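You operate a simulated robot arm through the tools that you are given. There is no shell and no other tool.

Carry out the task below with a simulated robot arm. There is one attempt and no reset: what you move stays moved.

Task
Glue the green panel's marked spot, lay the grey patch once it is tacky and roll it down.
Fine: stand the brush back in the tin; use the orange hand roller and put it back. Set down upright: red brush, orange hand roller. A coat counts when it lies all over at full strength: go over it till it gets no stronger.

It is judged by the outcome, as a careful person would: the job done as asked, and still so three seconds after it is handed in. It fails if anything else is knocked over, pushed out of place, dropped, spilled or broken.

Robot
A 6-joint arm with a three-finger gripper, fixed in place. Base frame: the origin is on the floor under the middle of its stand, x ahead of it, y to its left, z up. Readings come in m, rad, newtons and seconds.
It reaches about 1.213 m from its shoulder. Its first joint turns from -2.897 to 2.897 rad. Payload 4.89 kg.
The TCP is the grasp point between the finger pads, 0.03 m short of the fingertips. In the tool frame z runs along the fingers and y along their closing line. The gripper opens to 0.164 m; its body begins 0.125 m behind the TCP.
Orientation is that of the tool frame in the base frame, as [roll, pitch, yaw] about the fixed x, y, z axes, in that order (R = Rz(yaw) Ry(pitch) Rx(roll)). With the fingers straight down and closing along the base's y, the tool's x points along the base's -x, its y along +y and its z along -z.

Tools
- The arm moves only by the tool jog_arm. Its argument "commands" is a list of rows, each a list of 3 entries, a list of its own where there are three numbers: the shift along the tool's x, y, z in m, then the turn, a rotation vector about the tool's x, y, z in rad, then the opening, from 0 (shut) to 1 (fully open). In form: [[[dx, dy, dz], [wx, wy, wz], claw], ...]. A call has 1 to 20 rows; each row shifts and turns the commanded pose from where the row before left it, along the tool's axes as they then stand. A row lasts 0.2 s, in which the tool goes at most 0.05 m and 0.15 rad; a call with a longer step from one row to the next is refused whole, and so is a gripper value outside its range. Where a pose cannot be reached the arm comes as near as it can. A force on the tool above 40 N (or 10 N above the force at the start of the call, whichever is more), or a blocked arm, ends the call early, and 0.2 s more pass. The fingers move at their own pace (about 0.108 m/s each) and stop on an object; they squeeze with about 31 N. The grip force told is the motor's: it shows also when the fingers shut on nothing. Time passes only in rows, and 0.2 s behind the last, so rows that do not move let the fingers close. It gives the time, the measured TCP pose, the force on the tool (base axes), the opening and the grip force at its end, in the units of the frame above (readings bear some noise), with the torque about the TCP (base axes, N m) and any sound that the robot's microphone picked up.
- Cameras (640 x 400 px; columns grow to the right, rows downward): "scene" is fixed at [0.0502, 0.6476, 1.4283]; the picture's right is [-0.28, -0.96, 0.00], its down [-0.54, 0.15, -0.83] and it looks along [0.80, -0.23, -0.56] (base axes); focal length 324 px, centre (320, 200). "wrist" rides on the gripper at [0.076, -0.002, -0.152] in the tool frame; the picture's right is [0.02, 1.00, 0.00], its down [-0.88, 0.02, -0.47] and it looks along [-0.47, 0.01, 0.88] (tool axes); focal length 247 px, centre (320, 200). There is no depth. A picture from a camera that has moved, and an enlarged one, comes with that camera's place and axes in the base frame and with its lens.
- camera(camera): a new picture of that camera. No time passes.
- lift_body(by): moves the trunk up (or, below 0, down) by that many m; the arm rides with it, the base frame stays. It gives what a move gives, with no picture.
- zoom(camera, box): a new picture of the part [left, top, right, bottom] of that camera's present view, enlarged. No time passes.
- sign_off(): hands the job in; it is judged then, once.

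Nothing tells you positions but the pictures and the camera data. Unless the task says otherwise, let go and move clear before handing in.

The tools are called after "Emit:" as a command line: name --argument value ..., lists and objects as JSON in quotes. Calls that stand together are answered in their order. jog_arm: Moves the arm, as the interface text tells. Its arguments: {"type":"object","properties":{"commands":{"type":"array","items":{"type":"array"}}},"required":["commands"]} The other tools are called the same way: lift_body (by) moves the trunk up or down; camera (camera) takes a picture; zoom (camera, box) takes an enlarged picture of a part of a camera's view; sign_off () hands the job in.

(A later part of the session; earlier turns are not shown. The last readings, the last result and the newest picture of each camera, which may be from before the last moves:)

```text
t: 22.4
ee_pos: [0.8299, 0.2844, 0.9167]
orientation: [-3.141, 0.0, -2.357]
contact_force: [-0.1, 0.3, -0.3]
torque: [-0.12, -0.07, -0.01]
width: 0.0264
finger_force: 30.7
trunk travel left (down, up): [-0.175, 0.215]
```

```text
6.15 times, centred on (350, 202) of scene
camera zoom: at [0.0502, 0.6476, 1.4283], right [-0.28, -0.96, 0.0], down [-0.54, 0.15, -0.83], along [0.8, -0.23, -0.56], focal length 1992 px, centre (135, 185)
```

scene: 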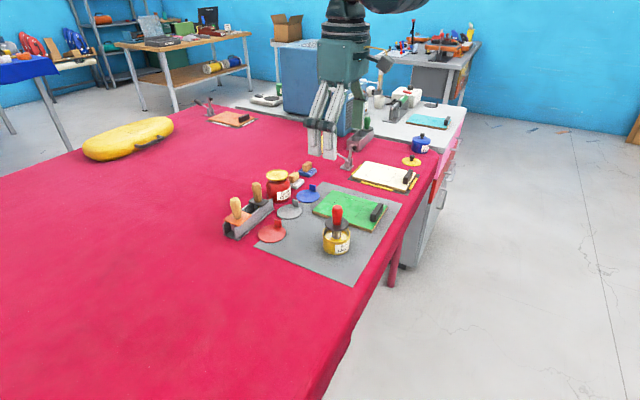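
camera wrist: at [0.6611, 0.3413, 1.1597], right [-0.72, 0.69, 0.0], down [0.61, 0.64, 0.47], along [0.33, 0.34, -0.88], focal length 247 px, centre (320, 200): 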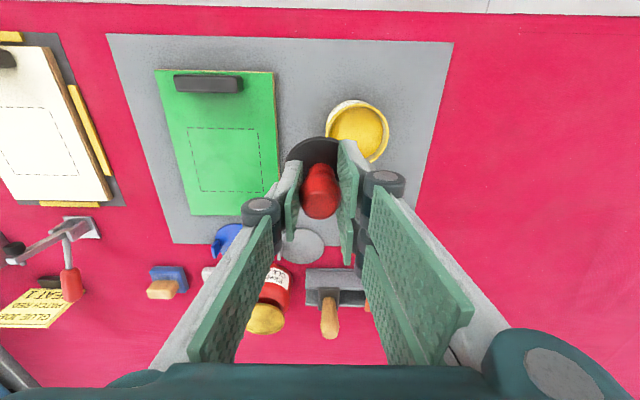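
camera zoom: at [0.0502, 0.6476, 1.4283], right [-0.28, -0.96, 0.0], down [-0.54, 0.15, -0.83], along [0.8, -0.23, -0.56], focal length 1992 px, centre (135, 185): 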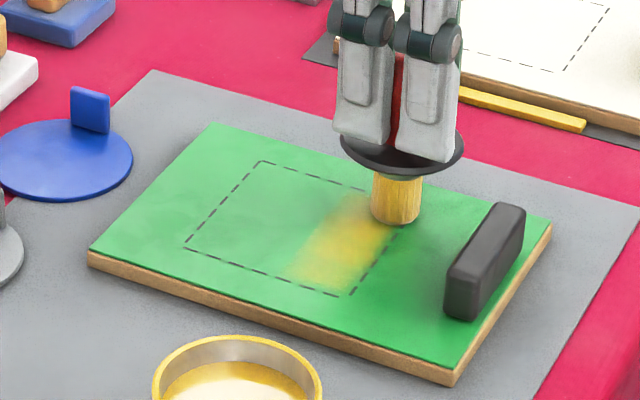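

Glue is going on in a yellow band. I'll press 1 mm more and run the rest of the serpentine over the spot.

Emit:
jog_arm --commands '[[[0, 0, 0.001], [0, 0, 0], 0], [[-0.018, 0, 0], [0, 0, 0], 0], [[0, 0.018, 0], [0, 0, 0], 0], [[0, 0.018, 0], [0, 0, 0], 0], [[0, 0.018, 0], [0, 0, 0], 0], [[0, 0.018, 0], [0, 0, 0], 0], [[-0.018, 0, 0], [0, 0, 0], 0], [[0, -0.018, 0], [0, 0, 0], 0], [[0, -0.018, 0], [0, 0, 0], 0], [[0, -0.018, 0], [0, 0, 0], 0], [[0, -0.018, 0], [0, 0, 0], 0]]'

Emit:
zoom --camera "scene" --box '[310, 170, 390, 235]'

```text
t: 24.8
ee_pos: [0.8556, 0.3089, 0.9158]
orientation: [-3.141, -0.001, -2.356]
contact_force: [-1.5, 1.8, 6.0]
torque: [0.06, 0.04, 0.02]
width: 0.0262
finger_force: 31.5
trunk travel left (down, up): [-0.175, 0.215]
```

```text
6.15 times, centred on (350, 202) of scene
camera zoom: at [0.0502, 0.6476, 1.4283], right [-0.28, -0.96, 0.0], down [-0.54, 0.15, -0.83], along [0.8, -0.23, -0.56], focal length 1992 px, centre (135, 185)
```

zoom: 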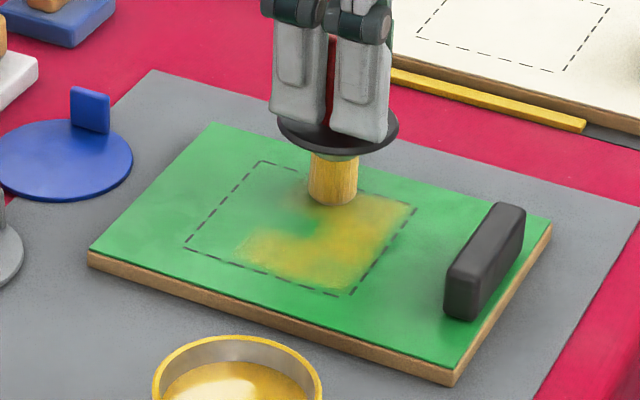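

The coat is building over two thirds of the spot and the brush is paling. I'll go back for more glue.

Emit:
jog_arm --commands '[[[0, 0, -0.045], [0, 0, 0], 0], [[0, 0, -0.045], [0, 0, 0], 0], [[0.00912, 0.04128, 0], [0, 0, 0], 0], [[0.00912, 0.04128, 0], [0, 0, 0], 0], [[0.00912, 0.04128, 0], [0, 0, 0], 0], [[0.00912, 0.04128, 0], [0, 0, 0], 0], [[0.00912, 0.04128, 0], [0, 0, 0], 0], [[0, 0, 0], [0, 0, 0], 0], [[0, 0, 0.03], [0, 0, 0], 0], [[0, 0, 0.03], [0, 0, 0], 0], [[0, 0, 0.006], [0, 0, 0], 0], [[0, 0, 0], [0, 0, 0], 0], [[0, 0, 0], [0, 0, 0], 0]]'

Emit:
zoom --camera "scene" --box '[310, 170, 390, 255]'

```text
t: 27.6
ee_pos: [0.6787, 0.4226, 0.94]
orientation: [-3.141, 0.002, -2.357]
contact_force: [-0.5, 2.3, 22.1]
torque: [0.06, -0.16, 0.01]
width: 0.0264
finger_force: 30.9
trunk travel left (down, up): [-0.175, 0.215]
```

```text
4.71 times, centred on (350, 212) of scene
camera zoom: at [0.0502, 0.6476, 1.4283], right [-0.28, -0.96, 0.0], down [-0.54, 0.15, -0.83], along [0.8, -0.23, -0.56], focal length 1524 px, centre (179, 141)
```

zoom: 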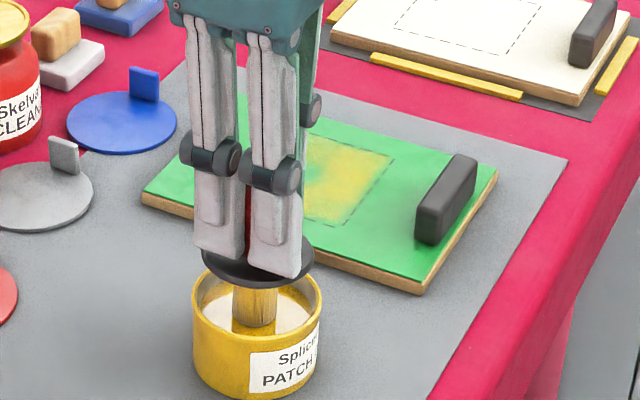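

The dip pressed harder than meant, at 22 N. I'll ease up and check how the brush sits in the grip.

Emit:
jog_arm --commands '[[[0, 0, -0.003], [0, 0, 0], 0], [[0, 0, -0.003], [0, 0, 0], 0], [[0, 0, -0.03], [0, 0, 0], 0], [[0, 0, -0.03], [0, 0, 0], 0], [[0, 0, 0], [0, 0, 0], 0]]'

Emit:
zoom --camera "scene" --box '[315, 180, 365, 260]'

Emit:
zoom --camera "scene" --box '[325, 190, 355, 220]'

Emit:
camera --camera "wrist"

```text
t: 28.8
ee_pos: [0.6783, 0.4213, 1.0071]
orientation: [3.141, 0.001, -2.357]
contact_force: [-0.2, -1.1, -0.7]
torque: [0.04, -0.02, 0.02]
width: 0.0266
finger_force: 31.1
trunk travel left (down, up): [-0.175, 0.215]
```

```text
5.00 times, centred on (340, 220) of scene
camera zoom: at [0.0502, 0.6476, 1.4283], right [-0.28, -0.96, 0.0], down [-0.54, 0.15, -0.83], along [0.8, -0.23, -0.56], focal length 1619 px, centre (220, 100)
```

zoom: 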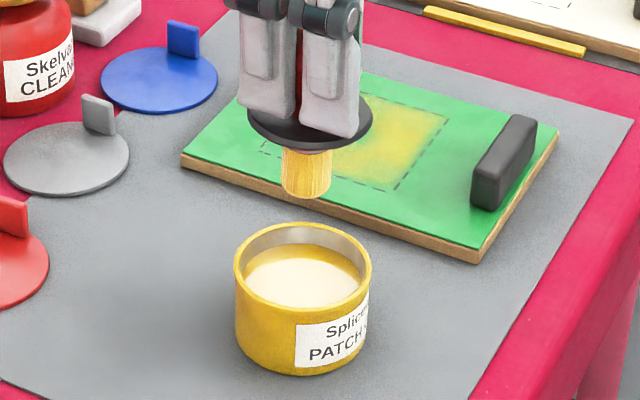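

```text
13.33 times, centred on (340, 205) of scene
camera zoom: at [0.0502, 0.6476, 1.4283], right [-0.28, -0.96, 0.0], down [-0.54, 0.15, -0.83], along [0.8, -0.23, -0.56], focal length 4317 px, centre (53, 133)
```

zoom: 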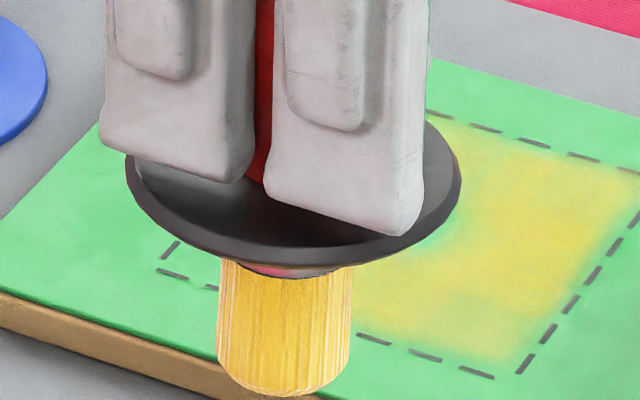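

```text
taken
camera wrist: at [0.6259, 0.3651, 1.1594], right [-0.72, 0.69, 0.0], down [0.61, 0.64, 0.47], along [0.33, 0.34, -0.88], focal length 247 px, centre (320, 200)
```

wrist: 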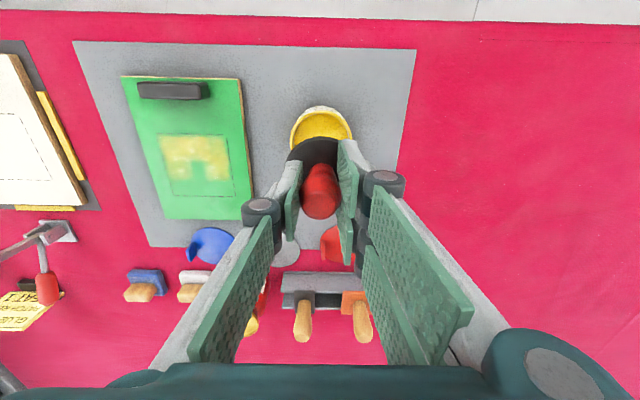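

Emit:
zoom --camera "wrist" --box '[120, 70, 260, 225]'

```text
2.58 times, centred on (190, 148) of wrist
camera zoom: at [0.6259, 0.3651, 1.1594], right [-0.72, 0.69, 0.0], down [0.61, 0.64, 0.47], along [0.33, 0.34, -0.88], focal length 637 px, centre (656, 336)
```

zoom: 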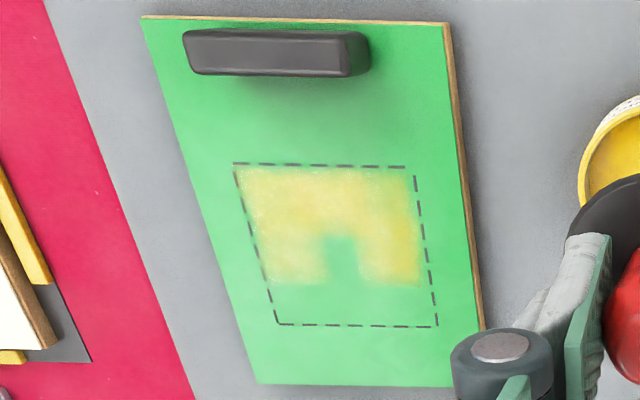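

The glue stays inside the dashed lines, with the middle and the far third still bare. Brush reloaded, I'll continue with the remaining strokes, a bit slower.

Emit:
jog_arm --commands '[[[-0.00912, -0.04128, 0], [0, 0, 0], 0], [[-0.00912, -0.04128, 0], [0, 0, 0], 0], [[-0.00912, -0.04128, 0], [0, 0, 0], 0], [[-0.00912, -0.04128, 0], [0, 0, 0], 0], [[-0.00912, -0.04128, 0], [0, 0, 0], 0], [[0, 0, 0.04], [0, 0, 0], 0], [[0, 0, 0.04], [0, 0, 0], 0], [[0, 0, 0.007], [0, 0, 0], 0], [[0, 0, 0.002], [0, 0, 0], 0], [[0, 0.012, 0], [0, 0, 0], 0], [[0, 0.012, 0], [0, 0, 0], 0], [[0, 0.012, 0], [0, 0, 0], 0], [[0, 0.012, 0], [0, 0, 0], 0], [[0, 0.012, 0], [0, 0, 0], 0], [[0, 0.012, 0], [0, 0, 0], 0]]'

Emit:
zoom --camera "scene" --box '[310, 170, 390, 235]'

```text
t: 32.0
ee_pos: [0.8046, 0.3573, 0.9171]
orientation: [3.14, 0.0, -2.355]
contact_force: [0.1, -0.1, -0.8]
torque: [0.01, 0.02, -0.05]
width: 0.0263
finger_force: 31.3
trunk travel left (down, up): [-0.175, 0.215]
```

```text
6.15 times, centred on (350, 202) of scene
camera zoom: at [0.0502, 0.6476, 1.4283], right [-0.28, -0.96, 0.0], down [-0.54, 0.15, -0.83], along [0.8, -0.23, -0.56], focal length 1992 px, centre (135, 185)
```

zoom: 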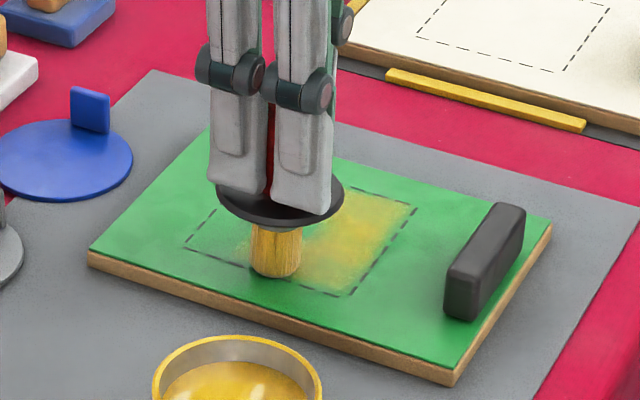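

Emit:
jog_arm --commands '[[[0, 0, 0.0015], [0, 0, 0], 0], [[-0.018, 0, 0], [0, 0, 0], 0], [[0, -0.012, 0], [0, 0, 0], 0], [[0, -0.012, 0], [0, 0, 0], 0], [[0, -0.012, 0], [0, 0, 0], 0], [[0, -0.012, 0], [0, 0, 0], 0], [[0, -0.012, 0], [0, 0, 0], 0], [[0, -0.012, 0], [0, 0, 0], 0]]'

Emit:
zoom --camera "scene" --box '[310, 170, 390, 235]'

```text
t: 33.8
ee_pos: [0.868, 0.3219, 0.9163]
orientation: [3.141, 0.001, -2.356]
contact_force: [-1.2, 0.6, 4.8]
torque: [-0.01, 0.09, -0.03]
width: 0.0261
finger_force: 30.7
trunk travel left (down, up): [-0.175, 0.215]
```

```text
6.15 times, centred on (350, 202) of scene
camera zoom: at [0.0502, 0.6476, 1.4283], right [-0.28, -0.96, 0.0], down [-0.54, 0.15, -0.83], along [0.8, -0.23, -0.56], focal length 1992 px, centre (135, 185)
```

zoom: 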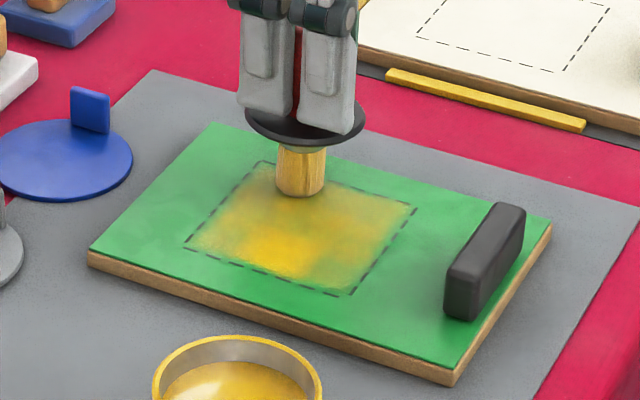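

Coverage is spreading well. One more stroke along the far edge, then I'll reload for a second full coat.

Emit:
jog_arm --commands '[[[-0.018, 0, 0], [0, 0, 0], 0], [[0, 0.012, 0], [0, 0, 0], 0], [[0, 0.012, 0], [0, 0, 0], 0], [[0, 0.012, 0], [0, 0, 0], 0], [[0, 0.012, 0], [0, 0, 0], 0], [[0, 0.012, 0], [0, 0, 0], 0], [[0, 0.012, 0], [0, 0, 0], 0], [[0, 0, -0.045], [0, 0, 0], 0], [[0, 0, -0.045], [0, 0, 0], 0], [[0.0163, 0.0269, 0], [0, 0, 0], 0], [[0.0163, 0.0269, 0], [0, 0, 0], 0], [[0.0163, 0.0269, 0], [0, 0, 0], 0], [[0.0163, 0.0269, 0], [0, 0, 0], 0], [[0.0164, 0.0268, 0], [0, 0, 0], 0], [[0, 0, 0], [0, 0, 0], 0]]'

Emit:
camera --camera "wrist"

Emit:
zoom --camera "wrist" --box '[120, 70, 260, 225]'

Emit:
zoom --camera "scene" --box '[310, 170, 390, 260]'

```text
t: 37.0
ee_pos: [0.6768, 0.424, 1.0069]
orientation: [-3.141, -0.001, -2.356]
contact_force: [-0.8, 0.0, -0.6]
torque: [0.02, -0.09, 0.01]
width: 0.0266
finger_force: 30.7
trunk travel left (down, up): [-0.175, 0.215]
```

```text
taken
camera wrist: at [0.6241, 0.3678, 1.16], right [-0.72, 0.69, 0.0], down [0.61, 0.64, 0.47], along [0.33, 0.34, -0.88], focal length 247 px, centre (320, 200)
```

wrist: 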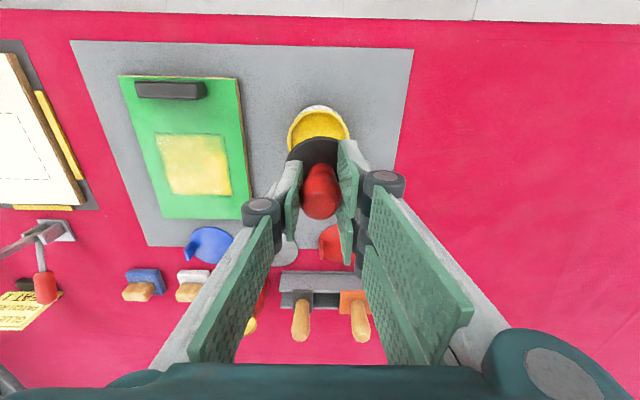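

```text
2.58 times, centred on (190, 148) of wrist
camera zoom: at [0.6241, 0.3678, 1.16], right [-0.72, 0.69, 0.0], down [0.61, 0.64, 0.47], along [0.33, 0.34, -0.88], focal length 637 px, centre (656, 336)
```

zoom: 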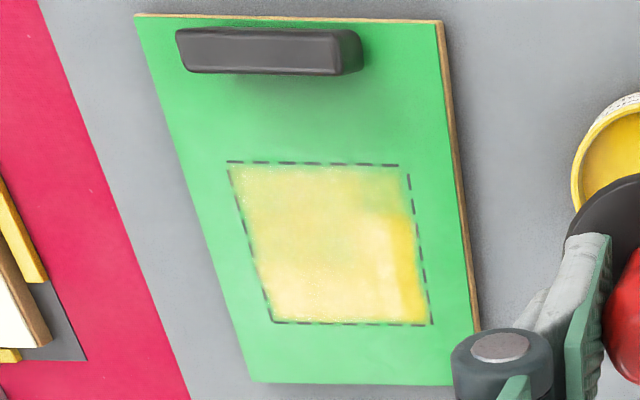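

```text
4.44 times, centred on (350, 215) of scene
camera zoom: at [0.0502, 0.6476, 1.4283], right [-0.28, -0.96, 0.0], down [-0.54, 0.15, -0.83], along [0.8, -0.23, -0.56], focal length 1439 px, centre (187, 133)
```

zoom: 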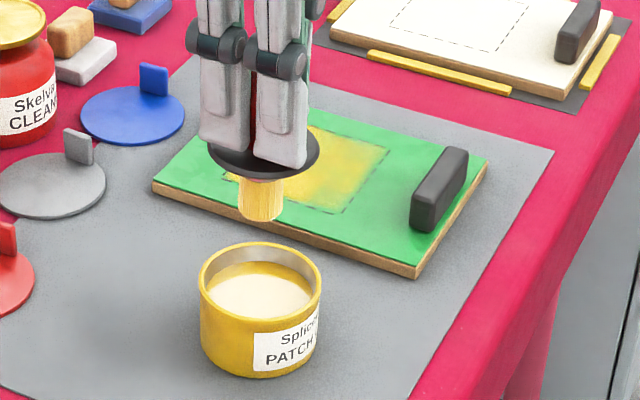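

Nearly all covered, but some parts are still weak. I'll dip again for a second coat, stroking across the first.

Emit:
jog_arm --commands '[[[0, 0, 0.03], [0, 0, 0], 0], [[0, 0, 0.03], [0, 0, 0], 0], [[0, 0, 0.004], [0, 0, 0], 0], [[0, 0, 0.0005], [0, 0, 0], 0], [[0, 0, 0], [0, 0, 0], 0], [[0, 0, 0], [0, 0, 0], 0]]'

Emit:
jog_arm --commands '[[[0, 0, -0.0145], [0, 0, 0], 0], [[0, 0, -0.03], [0, 0, 0], 0], [[0, 0, -0.02], [0, 0, 0], 0], [[-0.0024, -0.0336, 0], [0, 0, 0], 0], [[-0.0024, -0.0336, 0], [0, 0, 0], 0], [[-0.0024, -0.0336, 0], [0, 0, 0], 0], [[-0.0024, -0.0336, 0], [0, 0, 0], 0], [[0, 0, 0.04], [0, 0, 0], 0], [[0, 0, 0.04], [0, 0, 0], 0], [[0, 0, 0.008], [0, 0, 0], 0], [[0, 0, 0.002], [0, 0, 0], 0]]'

```text
t: 38.4
ee_pos: [0.6772, 0.422, 0.94]
orientation: [3.14, -0.001, -2.355]
contact_force: [-0.3, -0.9, -0.4]
torque: [0.01, -0.01, 0.01]
width: 0.026
finger_force: 30.4
trunk travel left (down, up): [-0.175, 0.215]
```

```text
t: 40.8
ee_pos: [0.7783, 0.3332, 0.9152]
orientation: [-3.14, 0.0, -2.356]
contact_force: [1.0, 0.7, -0.6]
torque: [-0.05, 0.04, 0.01]
width: 0.0262
finger_force: 30.9
trunk travel left (down, up): [-0.175, 0.215]
```

Emit:
zoom --camera "scene" --box '[325, 180, 375, 225]'

```text
8.89 times, centred on (350, 202) of scene
camera zoom: at [0.0502, 0.6476, 1.4283], right [-0.28, -0.96, 0.0], down [-0.54, 0.15, -0.83], along [0.8, -0.23, -0.56], focal length 2878 px, centre (53, 178)
```

zoom: 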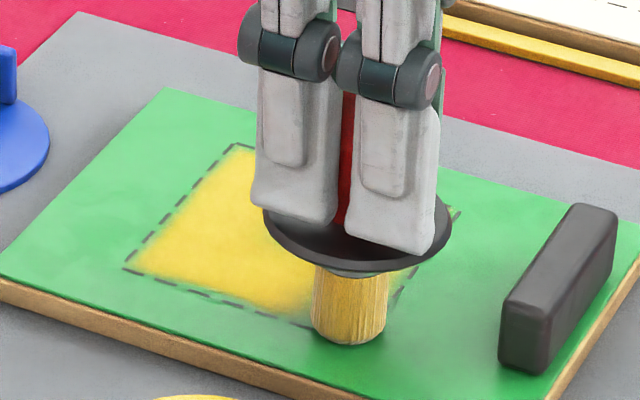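

Emit:
jog_arm --commands '[[[0, 0, 0.001], [0, 0, 0], 0], [[-0.012, 0, 0], [0, 0, 0], 0], [[-0.012, 0, 0], [0, 0, 0], 0], [[-0.012, 0, 0], [0, 0, 0], 0], [[-0.012, 0, 0], [0, 0, 0], 0], [[-0.012, 0, 0], [0, 0, 0], 0], [[-0.012, 0, 0], [0, 0, 0], 0], [[0, -0.018, 0], [0, 0, 0], 0], [[0.012, 0, 0], [0, 0, 0], 0], [[0.012, 0, 0], [0, 0, 0], 0], [[0.012, 0, 0], [0, 0, 0], 0], [[0.012, 0, 0], [0, 0, 0], 0], [[0.012, 0, 0], [0, 0, 0], 0], [[0.012, 0, 0], [0, 0, 0], 0]]'

Emit:
zoom --camera "scene" --box '[310, 170, 390, 235]'

```text
t: 43.8
ee_pos: [0.7915, 0.3188, 0.915]
orientation: [3.141, -0.001, -2.356]
contact_force: [0.2, 0.2, 1.1]
torque: [-0.05, 0.03, 0.01]
width: 0.0263
finger_force: 31.3
trunk travel left (down, up): [-0.175, 0.215]
```

```text
6.15 times, centred on (350, 202) of scene
camera zoom: at [0.0502, 0.6476, 1.4283], right [-0.28, -0.96, 0.0], down [-0.54, 0.15, -0.83], along [0.8, -0.23, -0.56], focal length 1992 px, centre (135, 185)
```

zoom: 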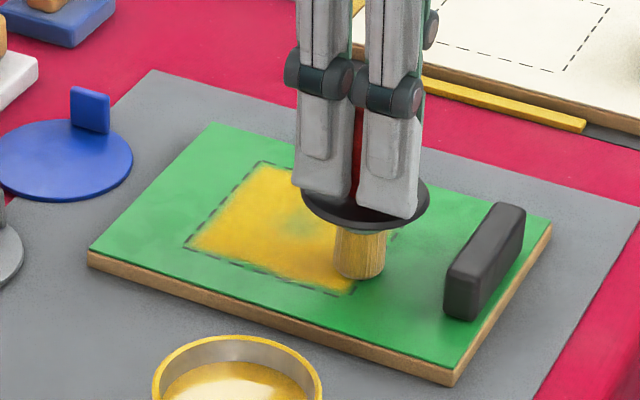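

The second coat is visibly stronger. The brush is paling again, so I'll reload, this time lowering until I feel the contact.

Emit:
jog_arm --commands '[[[0, 0, -0.045], [0, 0, 0], 0], [[0, 0, -0.045], [0, 0, 0], 0], [[0.0024, 0.0381, 0], [0, 0, 0], 0], [[0.0024, 0.0381, 0], [0, 0, 0], 0], [[0.0024, 0.0381, 0], [0, 0, 0], 0], [[0.0024, 0.0381, 0], [0, 0, 0], 0], [[0, 0, 0], [0, 0, 0], 0], [[0, 0, 0.03], [0, 0, 0], 0], [[0, 0, 0.03], [0, 0, 0], 0], [[0, 0, 0.005], [0, 0, 0], 0], [[0, 0, 0], [0, 0, 0], 0]]'

```text
t: 46.2
ee_pos: [0.6777, 0.4219, 0.9386]
orientation: [-3.14, -0.001, -2.356]
contact_force: [0.9, 0.4, -0.7]
torque: [-0.02, 0.06, 0.04]
width: 0.0261
finger_force: 31.1
trunk travel left (down, up): [-0.175, 0.215]
```

Emit:
jog_arm --commands '[[[0, 0, 0.001], [0, 0, 0], 0], [[0, 0, 0], [0, 0, 0], 0]]'

Emit:
zoom --camera "scene" --box '[315, 200, 365, 260]'

```text
t: 46.8
ee_pos: [0.6773, 0.4227, 0.939]
orientation: [3.141, -0.001, -2.355]
contact_force: [-0.8, 0.1, 6.3]
torque: [-0.05, -0.01, 0.02]
width: 0.0262
finger_force: 31.2
trunk travel left (down, up): [-0.175, 0.215]
```

```text
6.67 times, centred on (340, 230) of scene
camera zoom: at [0.0502, 0.6476, 1.4283], right [-0.28, -0.96, 0.0], down [-0.54, 0.15, -0.83], along [0.8, -0.23, -0.56], focal length 2158 px, centre (187, 0)
```

zoom: 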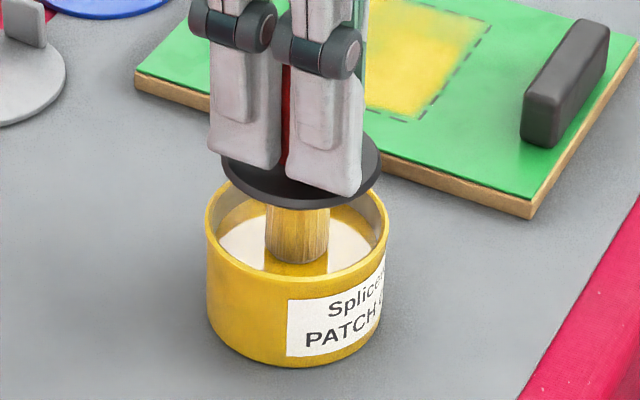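

Emit:
jog_arm --commands '[[[0, 0, -0.0155], [0, 0, 0], 0], [[0, 0, -0.03], [0, 0, 0], 0], [[0, 0, -0.02], [0, 0, 0], 0], [[-0.0024, -0.0426, 0], [0, 0, 0], 0], [[-0.0024, -0.0426, 0], [0, 0, 0], 0], [[-0.0024, -0.0426, 0], [0, 0, 0], 0], [[-0.0024, -0.0426, 0], [0, 0, 0], 0], [[0, 0, 0.04], [0, 0, 0], 0], [[0, 0, 0.04], [0, 0, 0], 0], [[0, 0, 0.01], [0, 0, 0], 0], [[0, 0, 0.0005], [0, 0, 0], 0], [[-0.012, 0, 0], [0, 0, 0], 0], [[-0.012, 0, 0], [0, 0, 0], 0], [[-0.012, 0, 0], [0, 0, 0], 0], [[-0.012, 0, 0], [0, 0, 0], 0], [[-0.012, 0, 0], [0, 0, 0], 0], [[-0.012, 0, 0], [0, 0, 0], 0]]'

Emit:
jog_arm --commands '[[[0, -0.018, 0], [0, 0, 0], 0], [[0.012, 0, 0], [0, 0, 0], 0], [[0.012, 0, 0], [0, 0, 0], 0], [[0.012, 0, 0], [0, 0, 0], 0], [[0.012, 0, 0], [0, 0, 0], 0], [[0.012, 0, 0], [0, 0, 0], 0], [[0.012, 0, 0], [0, 0, 0], 0], [[0, -0.018, 0], [0, 0, 0], 0], [[-0.012, 0, 0], [0, 0, 0], 0], [[-0.012, 0, 0], [0, 0, 0], 0], [[-0.012, 0, 0], [0, 0, 0], 0], [[-0.012, 0, 0], [0, 0, 0], 0], [[-0.012, 0, 0], [0, 0, 0], 0], [[-0.012, 0, 0], [0, 0, 0], 0]]'

Emit:
zoom --camera "scene" --box '[310, 170, 390, 235]'

```text
t: 50.4
ee_pos: [0.8549, 0.3617, 0.9138]
orientation: [3.139, 0.003, -2.356]
contact_force: [-1.8, -2.6, 8.9]
torque: [-0.09, 0.09, -0.02]
width: 0.0262
finger_force: 30.5
trunk travel left (down, up): [-0.175, 0.215]
```

```text
t: 53.4
ee_pos: [0.8807, 0.3338, 0.912]
orientation: [3.141, 0.0, -2.358]
contact_force: [-0.8, -1.1, 2.1]
torque: [-0.04, 0.07, 0.0]
width: 0.0259
finger_force: 31.0
trunk travel left (down, up): [-0.175, 0.215]
```

```text
6.15 times, centred on (350, 202) of scene
camera zoom: at [0.0502, 0.6476, 1.4283], right [-0.28, -0.96, 0.0], down [-0.54, 0.15, -0.83], along [0.8, -0.23, -0.56], focal length 1992 px, centre (135, 185)
```

zoom: 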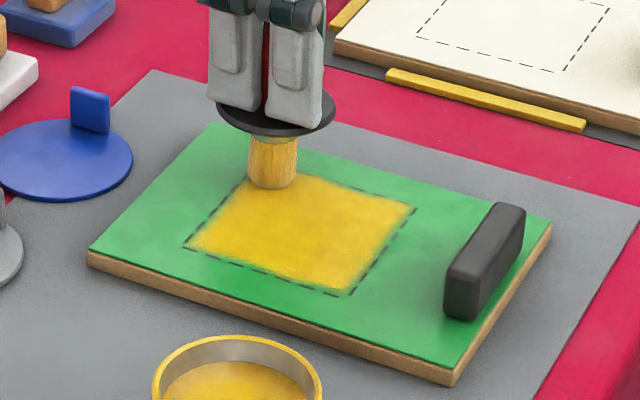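

The coat looks nearly full, with faint margins along the dashed lines. I'll lift clear toward the tin and inspect it from above.

Emit:
jog_arm --commands '[[[0, 0, -0.045], [0, 0, 0], 0], [[0, 0, -0.045], [0, 0, 0], 0], [[0.01632, 0.04128, 0], [0, 0, 0], 0], [[0.01632, 0.04128, 0], [0, 0, 0], 0], [[0.01632, 0.04128, 0], [0, 0, 0], 0], [[0.01632, 0.04128, 0], [0, 0, 0], 0], [[0.01632, 0.04128, 0], [0, 0, 0], 0], [[0, 0, 0], [0, 0, 0], 0]]'

Emit:
zoom --camera "wrist" --box '[120, 70, 260, 225]'

Emit:
zoom --camera "scene" --box '[310, 170, 390, 235]'

```text
t: 55.2
ee_pos: [0.6752, 0.4228, 1.0039]
orientation: [3.141, 0.0, -2.357]
contact_force: [-1.3, 0.2, -1.3]
torque: [0.01, -0.06, -0.01]
width: 0.026
finger_force: 30.9
trunk travel left (down, up): [-0.175, 0.215]
```

```text
2.58 times, centred on (190, 148) of wrist
camera zoom: at [0.6238, 0.3674, 1.157], right [-0.72, 0.69, 0.0], down [0.61, 0.64, 0.47], along [0.33, 0.34, -0.88], focal length 637 px, centre (656, 336)
```

zoom: 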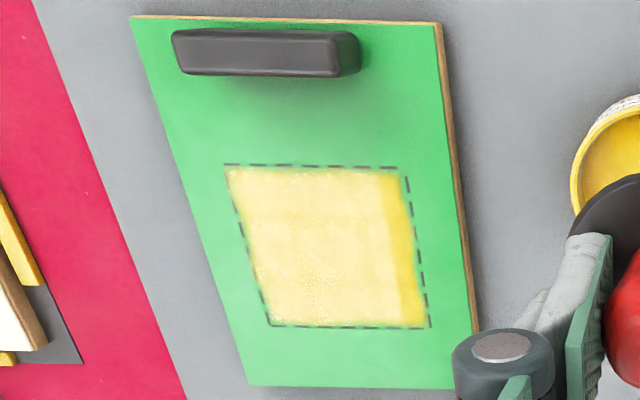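

```text
6.15 times, centred on (350, 202) of scene
camera zoom: at [0.0502, 0.6476, 1.4283], right [-0.28, -0.96, 0.0], down [-0.54, 0.15, -0.83], along [0.8, -0.23, -0.56], focal length 1992 px, centre (135, 185)
```

zoom: 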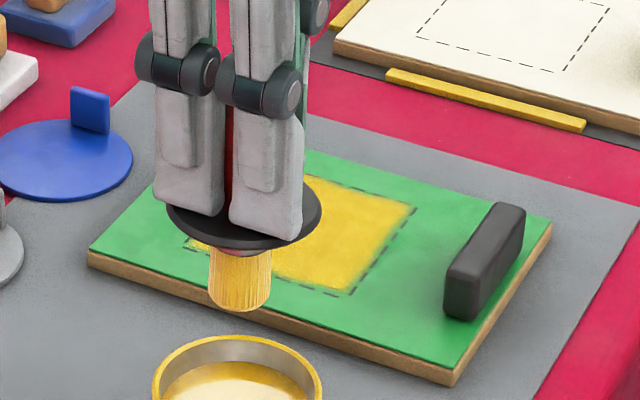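

The top and right margins in that view are still about 3 mm short of the line. I'll take one more load and do those edges, then another pass over everything.

Emit:
jog_arm --commands '[[[0, 0, 0.03], [0, 0, 0], 0], [[0, 0, 0.03], [0, 0, 0], 0], [[0, 0, 0.004], [0, 0, 0], 0], [[0, 0, 0.001], [0, 0, 0], 0], [[0, 0, 0], [0, 0, 0], 0]]'

```text
t: 56.4
ee_pos: [0.6773, 0.4233, 0.9384]
orientation: [3.141, -0.001, -2.355]
contact_force: [0.0, 1.1, -1.0]
torque: [0.01, -0.01, 0.0]
width: 0.0259
finger_force: 30.4
trunk travel left (down, up): [-0.175, 0.215]
```

Emit:
jog_arm --commands '[[[0, 0, 0.001], [0, 0, 0], 0], [[0, 0, 0.0005], [0, 0, 0], 0], [[0, 0, 0], [0, 0, 0], 0]]'

Emit:
zoom --camera "scene" --box '[315, 200, 365, 260]'

```text
t: 57.2
ee_pos: [0.6775, 0.423, 0.9378]
orientation: [-3.141, 0.0, -2.356]
contact_force: [1.0, 2.2, 6.8]
torque: [0.12, -0.03, 0.03]
width: 0.026
finger_force: 31.3
trunk travel left (down, up): [-0.175, 0.215]
```

```text
6.67 times, centred on (340, 230) of scene
camera zoom: at [0.0502, 0.6476, 1.4283], right [-0.28, -0.96, 0.0], down [-0.54, 0.15, -0.83], along [0.8, -0.23, -0.56], focal length 2158 px, centre (187, 0)
```

zoom: 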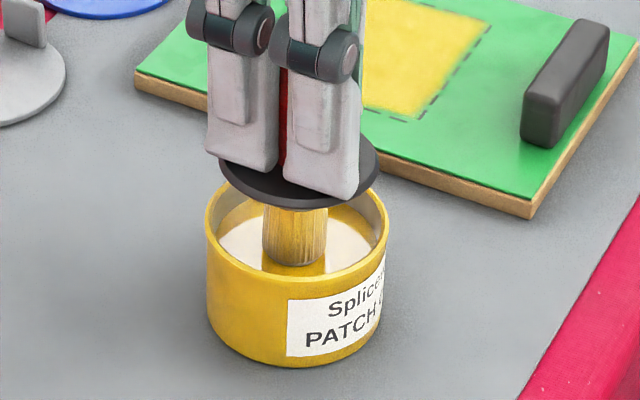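

Emit:
jog_arm --commands '[[[0, 0, -0.0165], [0, 0, 0], 0], [[0, 0, -0.03], [0, 0, 0], 0], [[0, 0, -0.02], [0, 0, 0], 0], [[-0.0014, -0.0326, 0], [0, 0, 0], 0], [[-0.0014, -0.0326, 0], [0, 0, 0], 0], [[-0.0014, -0.0326, 0], [0, 0, 0], 0], [[-0.0014, -0.0326, 0], [0, 0, 0], 0], [[0, 0, 0.04], [0, 0, 0], 0], [[0, 0, 0.04], [0, 0, 0], 0], [[0, 0, 0.01], [0, 0, 0], 0], [[0, 0, 0.0012], [0, 0, 0], 0], [[0, -0.0127, 0], [0, 0, 0], 0], [[0, -0.0127, 0], [0, 0, 0], 0], [[0, -0.0127, 0], [0, 0, 0], 0], [[0, -0.0127, 0], [0, 0, 0], 0], [[0, -0.0127, 0], [0, 0, 0], 0], [[0, -0.0127, 0], [0, 0, 0], 0]]'

Emit:
zoom --camera "scene" --box '[310, 170, 390, 235]'

```text
t: 60.8
ee_pos: [0.8283, 0.2798, 0.9115]
orientation: [-3.14, -0.001, -2.355]
contact_force: [-2.0, 1.6, 8.0]
torque: [0.04, 0.1, 0.01]
width: 0.0263
finger_force: 31.1
trunk travel left (down, up): [-0.175, 0.215]
```

```text
6.15 times, centred on (350, 202) of scene
camera zoom: at [0.0502, 0.6476, 1.4283], right [-0.28, -0.96, 0.0], down [-0.54, 0.15, -0.83], along [0.8, -0.23, -0.56], focal length 1992 px, centre (135, 185)
```

zoom: 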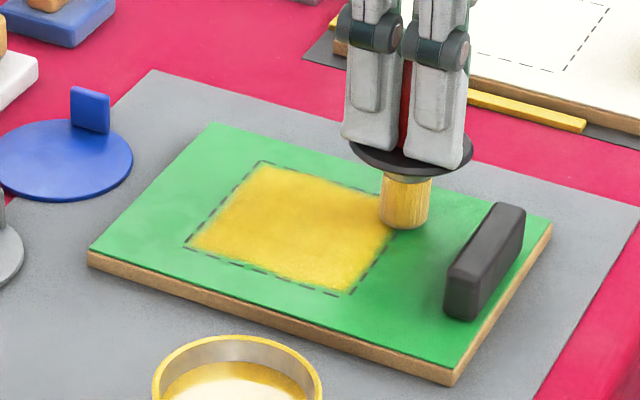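

Emit:
jog_arm --commands '[[[0, 0, -0.0005], [0, 0, 0], 0], [[-0.0127, 0, 0], [0, 0, 0], 0], [[-0.0127, 0, 0], [0, 0, 0], 0], [[-0.0127, 0, 0], [0, 0, 0], 0], [[-0.0127, 0, 0], [0, 0, 0], 0], [[-0.0127, 0, 0], [0, 0, 0], 0], [[-0.0127, 0, 0], [0, 0, 0], 0], [[0, 0.0127, 0], [0, 0, 0], 0], [[0, 0.0127, 0], [0, 0, 0], 0], [[0, 0.0127, 0], [0, 0, 0], 0], [[0, 0.0127, 0], [0, 0, 0], 0], [[0, 0.0127, 0], [0, 0, 0], 0], [[0, 0.0127, 0], [0, 0, 0], 0], [[0.0127, 0, 0], [0, 0, 0], 0], [[0.0127, 0, 0], [0, 0, 0], 0], [[0.0127, 0, 0], [0, 0, 0], 0], [[0.0127, 0, 0], [0, 0, 0], 0], [[0.0127, 0, 0], [0, 0, 0], 0], [[0.0127, 0, 0], [0, 0, 0], 0]]'

Emit:
zoom --camera "scene" --box '[310, 170, 390, 235]'

```text
t: 64.8
ee_pos: [0.7732, 0.3333, 0.9132]
orientation: [3.141, 0.0, -2.357]
contact_force: [-0.7, -0.4, 2.6]
torque: [-0.09, 0.14, 0.02]
width: 0.0258
finger_force: 31.2
trunk travel left (down, up): [-0.175, 0.215]
```

```text
6.15 times, centred on (350, 202) of scene
camera zoom: at [0.0502, 0.6476, 1.4283], right [-0.28, -0.96, 0.0], down [-0.54, 0.15, -0.83], along [0.8, -0.23, -0.56], focal length 1992 px, centre (135, 185)
```

zoom: 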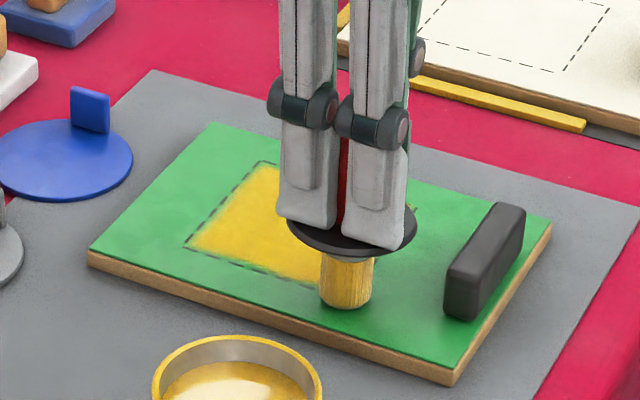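

Emit:
jog_arm --commands '[[[-0.02, 0, 0], [0, 0, 0], 0], [[0, -0.019, 0], [0, 0, 0], 0], [[0, -0.019, 0], [0, 0, 0], 0], [[0, -0.019, 0], [0, 0, 0], 0], [[0, -0.019, 0], [0, 0, 0], 0], [[-0.02, 0, 0], [0, 0, 0], 0], [[0, 0.019, 0], [0, 0, 0], 0], [[0, 0.019, 0], [0, 0, 0], 0], [[0, 0.019, 0], [0, 0, 0], 0], [[0, 0.019, 0], [0, 0, 0], 0], [[-0.02, 0, 0], [0, 0, 0], 0], [[0, -0.019, 0], [0, 0, 0], 0], [[0, -0.019, 0], [0, 0, 0], 0], [[0, -0.019, 0], [0, 0, 0], 0], [[0, -0.019, 0], [0, 0, 0], 0], [[0, 0, -0.045], [0, 0, 0], 0], [[0, 0, -0.045], [0, 0, 0], 0]]'

Emit:
zoom --camera "scene" --box '[310, 170, 390, 235]'

```text
t: 68.4
ee_pos: [0.8726, 0.322, 1.0028]
orientation: [-3.141, 0.0, -2.355]
contact_force: [0.4, 0.8, -1.8]
torque: [-0.06, 0.26, -0.03]
width: 0.0259
finger_force: 31.1
trunk travel left (down, up): [-0.175, 0.215]
```

```text
6.15 times, centred on (350, 202) of scene
camera zoom: at [0.0502, 0.6476, 1.4283], right [-0.28, -0.96, 0.0], down [-0.54, 0.15, -0.83], along [0.8, -0.23, -0.56], focal length 1992 px, centre (135, 185)
```

zoom: 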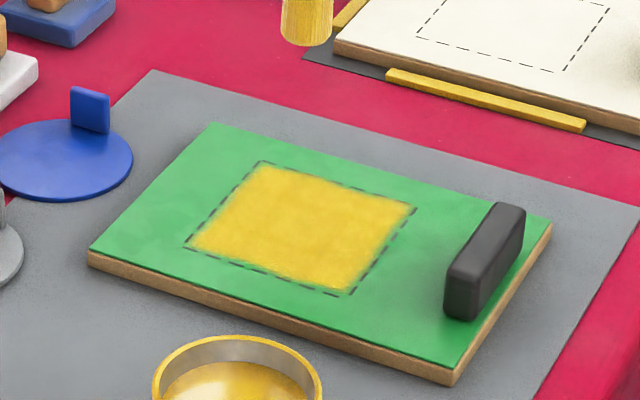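

Emit:
zoom --camera "scene" --box '[328, 185, 368, 222]'

```text
10.81 times, centred on (348, 204) of scene
camera zoom: at [0.0502, 0.6476, 1.4283], right [-0.28, -0.96, 0.0], down [-0.54, 0.15, -0.83], along [0.8, -0.23, -0.56], focal length 3500 px, centre (17, 162)
```

zoom: 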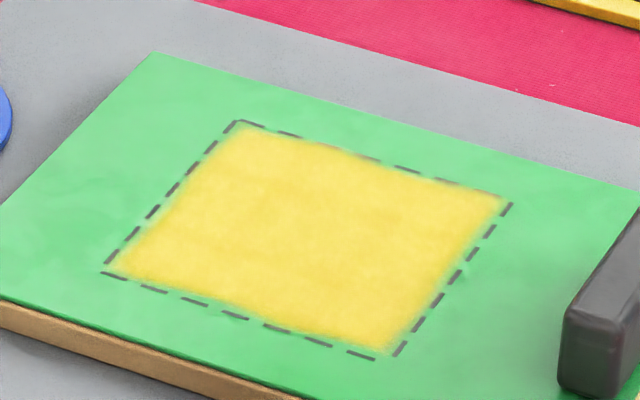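

The coat looks even, with a thin soft border. One more perimeter pass right on the lines will make sure the edges are at full strength.

Emit:
jog_arm --commands '[[[-0.021, -0.005, 0], [0, 0, 0], 0], [[0, 0, 0.045], [0, 0, 0], 0], [[0, 0, 0.04], [0, 0, 0], 0], [[0, 0, 0.005], [0, 0, 0], 0], [[0, 0.0137, 0.0005], [0, 0, 0], 0], [[0, 0.0137, 0], [0, 0, 0], 0], [[0, 0.0137, 0], [0, 0, 0], 0], [[0, 0.0137, 0], [0, 0, 0], 0], [[0, 0.0137, 0], [0, 0, 0], 0], [[0, 0.0137, 0], [0, 0, 0], 0], [[0.0137, 0, 0], [0, 0, 0], 0], [[0.0137, 0, 0], [0, 0, 0], 0], [[0.0137, 0, 0], [0, 0, 0], 0], [[0.0137, 0, 0], [0, 0, 0], 0], [[0.0137, 0, 0], [0, 0, 0], 0], [[0.0137, 0, 0], [0, 0, 0], 0]]'

Emit:
jog_arm --commands '[[[0, -0.0137, 0], [0, 0, 0], 0], [[0, -0.0137, 0], [0, 0, 0], 0], [[0, -0.0137, 0], [0, 0, 0], 0], [[0, -0.0137, 0], [0, 0, 0], 0], [[0, -0.0137, 0], [0, 0, 0], 0], [[0, -0.0137, 0], [0, 0, 0], 0], [[-0.0137, 0, 0], [0, 0, 0], 0], [[-0.0137, 0, 0], [0, 0, 0], 0], [[-0.0137, 0, 0], [0, 0, 0], 0], [[-0.0137, 0, 0], [0, 0, 0], 0], [[-0.0137, 0, 0], [0, 0, 0], 0], [[-0.0137, 0, 0], [0, 0, 0], 0], [[0, 0, -0.045], [0, 0, 0], 0], [[0, 0, -0.045], [0, 0, 0], 0]]'

Emit:
zoom --camera "scene" --box '[328, 185, 368, 222]'

```text
t: 71.8
ee_pos: [0.7728, 0.3335, 0.912]
orientation: [-3.14, 0.0, -2.356]
contact_force: [-1.4, 0.4, 7.3]
torque: [-0.06, 0.05, -0.01]
width: 0.0261
finger_force: 31.5
trunk travel left (down, up): [-0.175, 0.215]
```

```text
t: 74.8
ee_pos: [0.8868, 0.3343, 1.0007]
orientation: [3.141, -0.001, -2.355]
contact_force: [1.6, 1.7, -1.7]
torque: [-0.1, 0.24, -0.01]
width: 0.0259
finger_force: 31.1
trunk travel left (down, up): [-0.175, 0.215]
```

```text
10.81 times, centred on (348, 204) of scene
camera zoom: at [0.0502, 0.6476, 1.4283], right [-0.28, -0.96, 0.0], down [-0.54, 0.15, -0.83], along [0.8, -0.23, -0.56], focal length 3500 px, centre (17, 162)
```

zoom: 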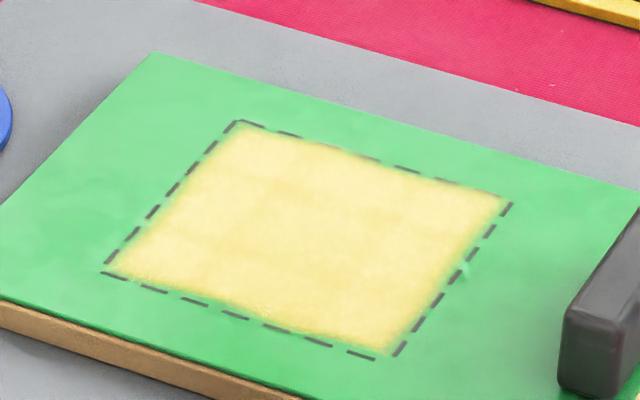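

The glue is turning from wet yellow to a paler matte, so it is starting to go tacky. I'll put the brush back in the tin now.

Emit:
jog_arm --commands '[[[0.01732, 0.04228, 0], [0, 0, 0], 0], [[0.01732, 0.04228, 0], [0, 0, 0], 0], [[0.01732, 0.04228, 0], [0, 0, 0], 0], [[0.01732, 0.04228, 0], [0, 0, 0], 0], [[0.01732, 0.04228, 0], [0, 0, 0], 0], [[0, 0, 0], [0, 0, 0], 0], [[0, 0, 0.03], [0, 0, 0], 0], [[0, 0, 0.03], [0, 0, 0], 0], [[0, 0, 0.004], [0, 0, 0], 0], [[0, 0, 0.001], [0, 0, 0], 0], [[0, 0, 0], [0, 0, 0], 0]]'

Emit:
zoom --camera "scene" --box '[315, 190, 365, 260]'

Emit:
zoom --camera "wrist" --box '[250, 90, 390, 240]'

```text
t: 77.2
ee_pos: [0.6796, 0.4233, 0.9388]
orientation: [3.14, -0.002, -2.357]
contact_force: [-0.3, 0.5, -0.5]
torque: [0.01, 0.02, 0.02]
width: 0.0261
finger_force: 30.7
trunk travel left (down, up): [-0.175, 0.215]
```

```text
5.71 times, centred on (340, 225) of scene
camera zoom: at [0.0502, 0.6476, 1.4283], right [-0.28, -0.96, 0.0], down [-0.54, 0.15, -0.83], along [0.8, -0.23, -0.56], focal length 1850 px, centre (206, 57)
```

zoom: 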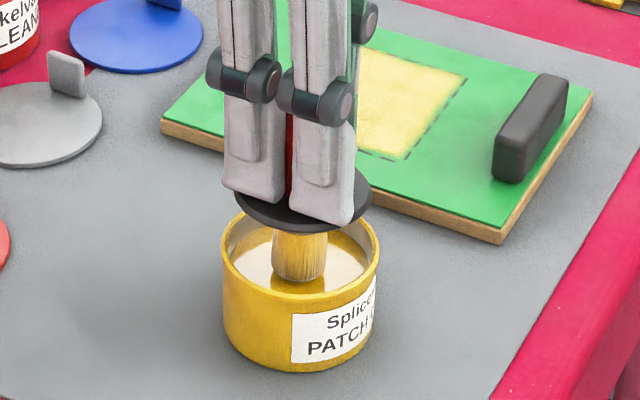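

```text
2.67 times, centred on (320, 165) of wrist
camera zoom: at [0.6265, 0.3664, 1.0911], right [-0.72, 0.69, 0.0], down [0.61, 0.64, 0.47], along [0.33, 0.34, -0.88], focal length 659 px, centre (320, 293)
```

zoom: 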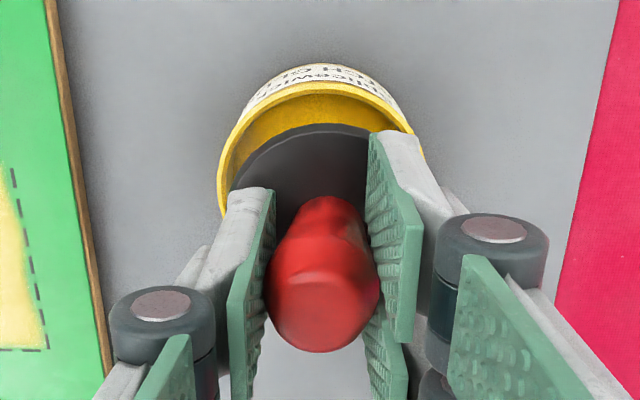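

Emit:
jog_arm --commands '[[[0, 0, 0.001], [0, 0, 0], 0], [[0, 0, 0.0005], [0, 0, 0], 0], [[0, 0, 0], [0, 0, 0], 0]]'

```text
t: 78.0
ee_pos: [0.6779, 0.4219, 0.9367]
orientation: [-3.14, 0.0, -2.356]
contact_force: [0.6, 0.9, 5.5]
torque: [0.07, -0.07, 0.02]
width: 0.0257
finger_force: 30.7
trunk travel left (down, up): [-0.175, 0.215]
```

The brush is standing on the tin bed. I'll relax the pressure, open, check that it stands, then rise.

Emit:
jog_arm --commands '[[[0, 0, -0.0008], [0, 0, 0], 0], [[0, 0, 0], [0, 0, 0], 0.22], [[0, 0, 0], [0, 0, 0], 0.3], [[0, 0, 0], [0, 0, 0], 0.5], [[0, 0, 0], [0, 0, 0], 0.5]]'

Emit:
zoom --camera "scene" --box '[315, 190, 365, 260]'

Emit:
zoom --camera "wrist" --box '[250, 90, 390, 240]'

```text
t: 79.2
ee_pos: [0.6785, 0.4216, 0.9363]
orientation: [3.141, 0.001, -2.356]
contact_force: [-0.2, -0.7, 0.6]
torque: [0.02, 0.02, 0.01]
width: 0.0823
finger_force: 0.1
trunk travel left (down, up): [-0.175, 0.215]
```

```text
5.71 times, centred on (340, 225) of scene
camera zoom: at [0.0502, 0.6476, 1.4283], right [-0.28, -0.96, 0.0], down [-0.54, 0.15, -0.83], along [0.8, -0.23, -0.56], focal length 1850 px, centre (206, 57)
```

zoom: 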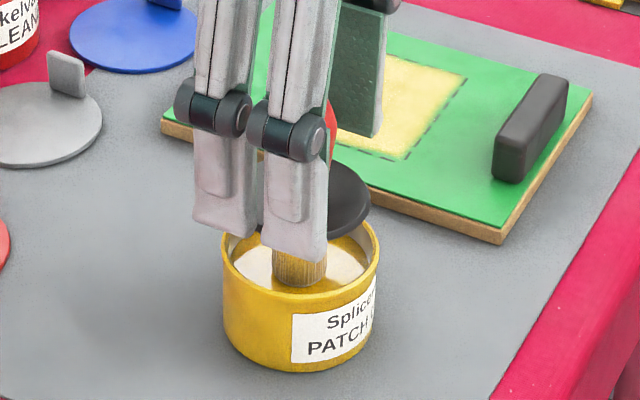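

```text
2.67 times, centred on (320, 165) of wrist
camera zoom: at [0.6262, 0.366, 1.0898], right [-0.72, 0.69, 0.0], down [0.61, 0.64, 0.47], along [0.33, 0.34, -0.88], focal length 659 px, centre (320, 293)
```

zoom: 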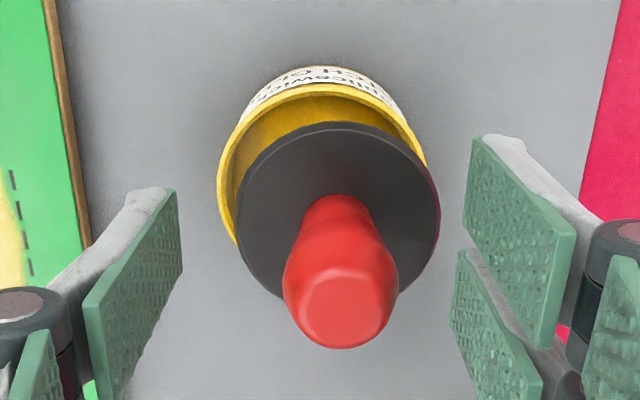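

The brush stands upright in the tin. Next I'll rise and move over the grey patch's tab at about (0.893, 0.488).

Emit:
jog_arm --commands '[[[0, 0, -0.04], [0, 0, 0], 0.5], [[0, 0, -0.04], [0, 0, 0], 0.5], [[0, 0, -0.04], [0, 0, 0], 0.5], [[-0.0399, -0.0209, 0], [0, 0, 0], 0.5], [[-0.0399, -0.0209, 0], [0, 0, 0], 0.4], [[-0.0399, -0.0209, 0], [0, 0, 0], 0.4], [[-0.0399, -0.0209, 0], [0, 0, 0], 0.4], [[-0.0399, -0.0209, 0], [0, 0, 0], 0.4], [[0, 0, 0], [0, 0, 0], 0.4], [[0, 0, 0], [0, 0, 0], 0.4]]'

Emit:
camera --camera "wrist"

Emit:
zoom --camera "wrist" --box '[250, 80, 390, 230]'

Emit:
zoom --camera "scene" --box '[250, 130, 390, 260]'

```text
t: 81.4
ee_pos: [0.8927, 0.4899, 1.0575]
orientation: [-3.141, 0.0, -2.356]
contact_force: [0.8, 0.6, -1.6]
torque: [-0.06, 0.07, -0.02]
width: 0.0661
finger_force: 0.1
trunk travel left (down, up): [-0.175, 0.215]
```

```text
taken
camera wrist: at [0.8415, 0.434, 1.2102], right [-0.72, 0.69, 0.0], down [0.61, 0.64, 0.47], along [0.33, 0.34, -0.88], focal length 247 px, centre (320, 200)
```

wrist: 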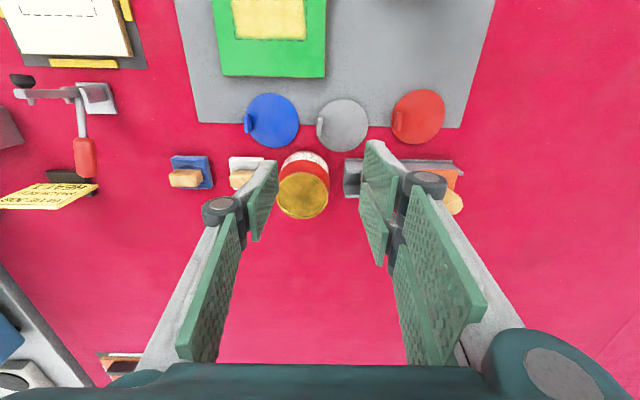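

```text
2.67 times, centred on (320, 155) of wrist
camera zoom: at [0.8415, 0.434, 1.2102], right [-0.72, 0.69, 0.0], down [0.61, 0.64, 0.47], along [0.33, 0.34, -0.88], focal length 659 px, centre (320, 320)
```

zoom: 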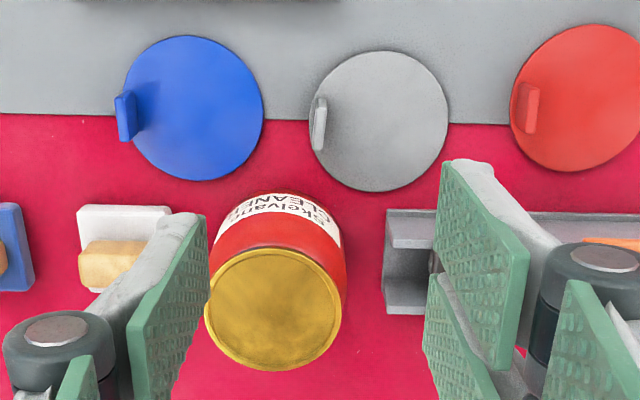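

```text
3.08 times, centred on (320, 195) of scene
camera zoom: at [0.0502, 0.6476, 1.4283], right [-0.28, -0.96, 0.0], down [-0.54, 0.15, -0.83], along [0.8, -0.23, -0.56], focal length 996 px, centre (320, 215)
```

zoom: 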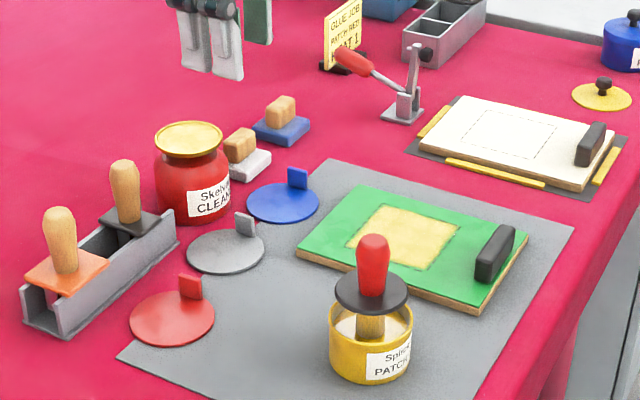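

The pictures match my estimate of the tab to about 1 mm. I'll come down toward it, a few millimetres off-centre to stay away from the red cleaner jar, and stop partway to check.

Emit:
jog_arm --commands '[[[0.005, -0.002, 0], [0, 0, 0], 0.4], [[0, 0, 0.04], [0, 0, 0], 0.4], [[0, 0, 0.04], [0, 0, 0], 0.4], [[0, 0, 0.04], [0, 0, 0], 0.35], [[0, 0, 0.025], [0, 0, 0], 0.35], [[0, 0, 0], [0, 0, 0], 0.35]]'

Emit:
camera --camera "wrist"

Emit:
zoom --camera "scene" --box '[250, 130, 350, 230]'

```text
t: 82.8
ee_pos: [0.8912, 0.4853, 0.9099]
orientation: [-3.141, 0.001, -2.354]
contact_force: [-0.1, -0.3, -0.5]
torque: [-0.03, 0.04, 0.0]
width: 0.0572
finger_force: 0.0
trunk travel left (down, up): [-0.175, 0.215]
```

```text
taken
camera wrist: at [0.8387, 0.4287, 1.0639], right [-0.72, 0.69, 0.0], down [0.61, 0.64, 0.47], along [0.33, 0.34, -0.88], focal length 247 px, centre (320, 200)
```

wrist: 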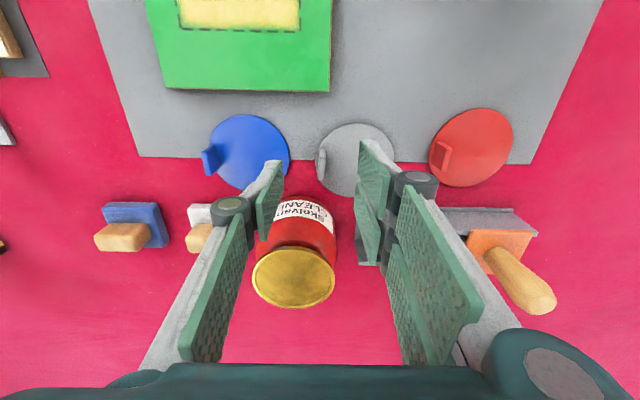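

```text
4.00 times, centred on (300, 180) of scene
camera zoom: at [0.0502, 0.6476, 1.4283], right [-0.28, -0.96, 0.0], down [-0.54, 0.15, -0.83], along [0.8, -0.23, -0.56], focal length 1295 px, centre (400, 280)
```

zoom: 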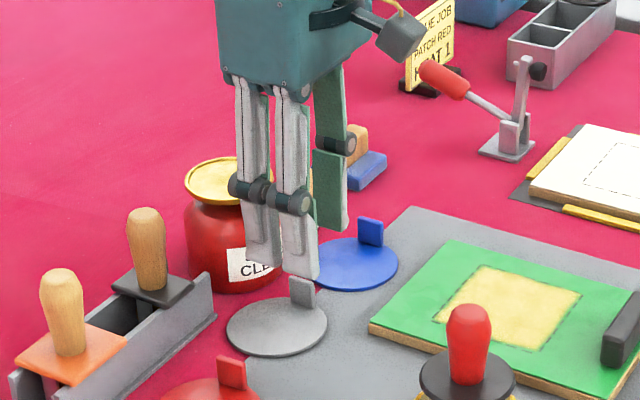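

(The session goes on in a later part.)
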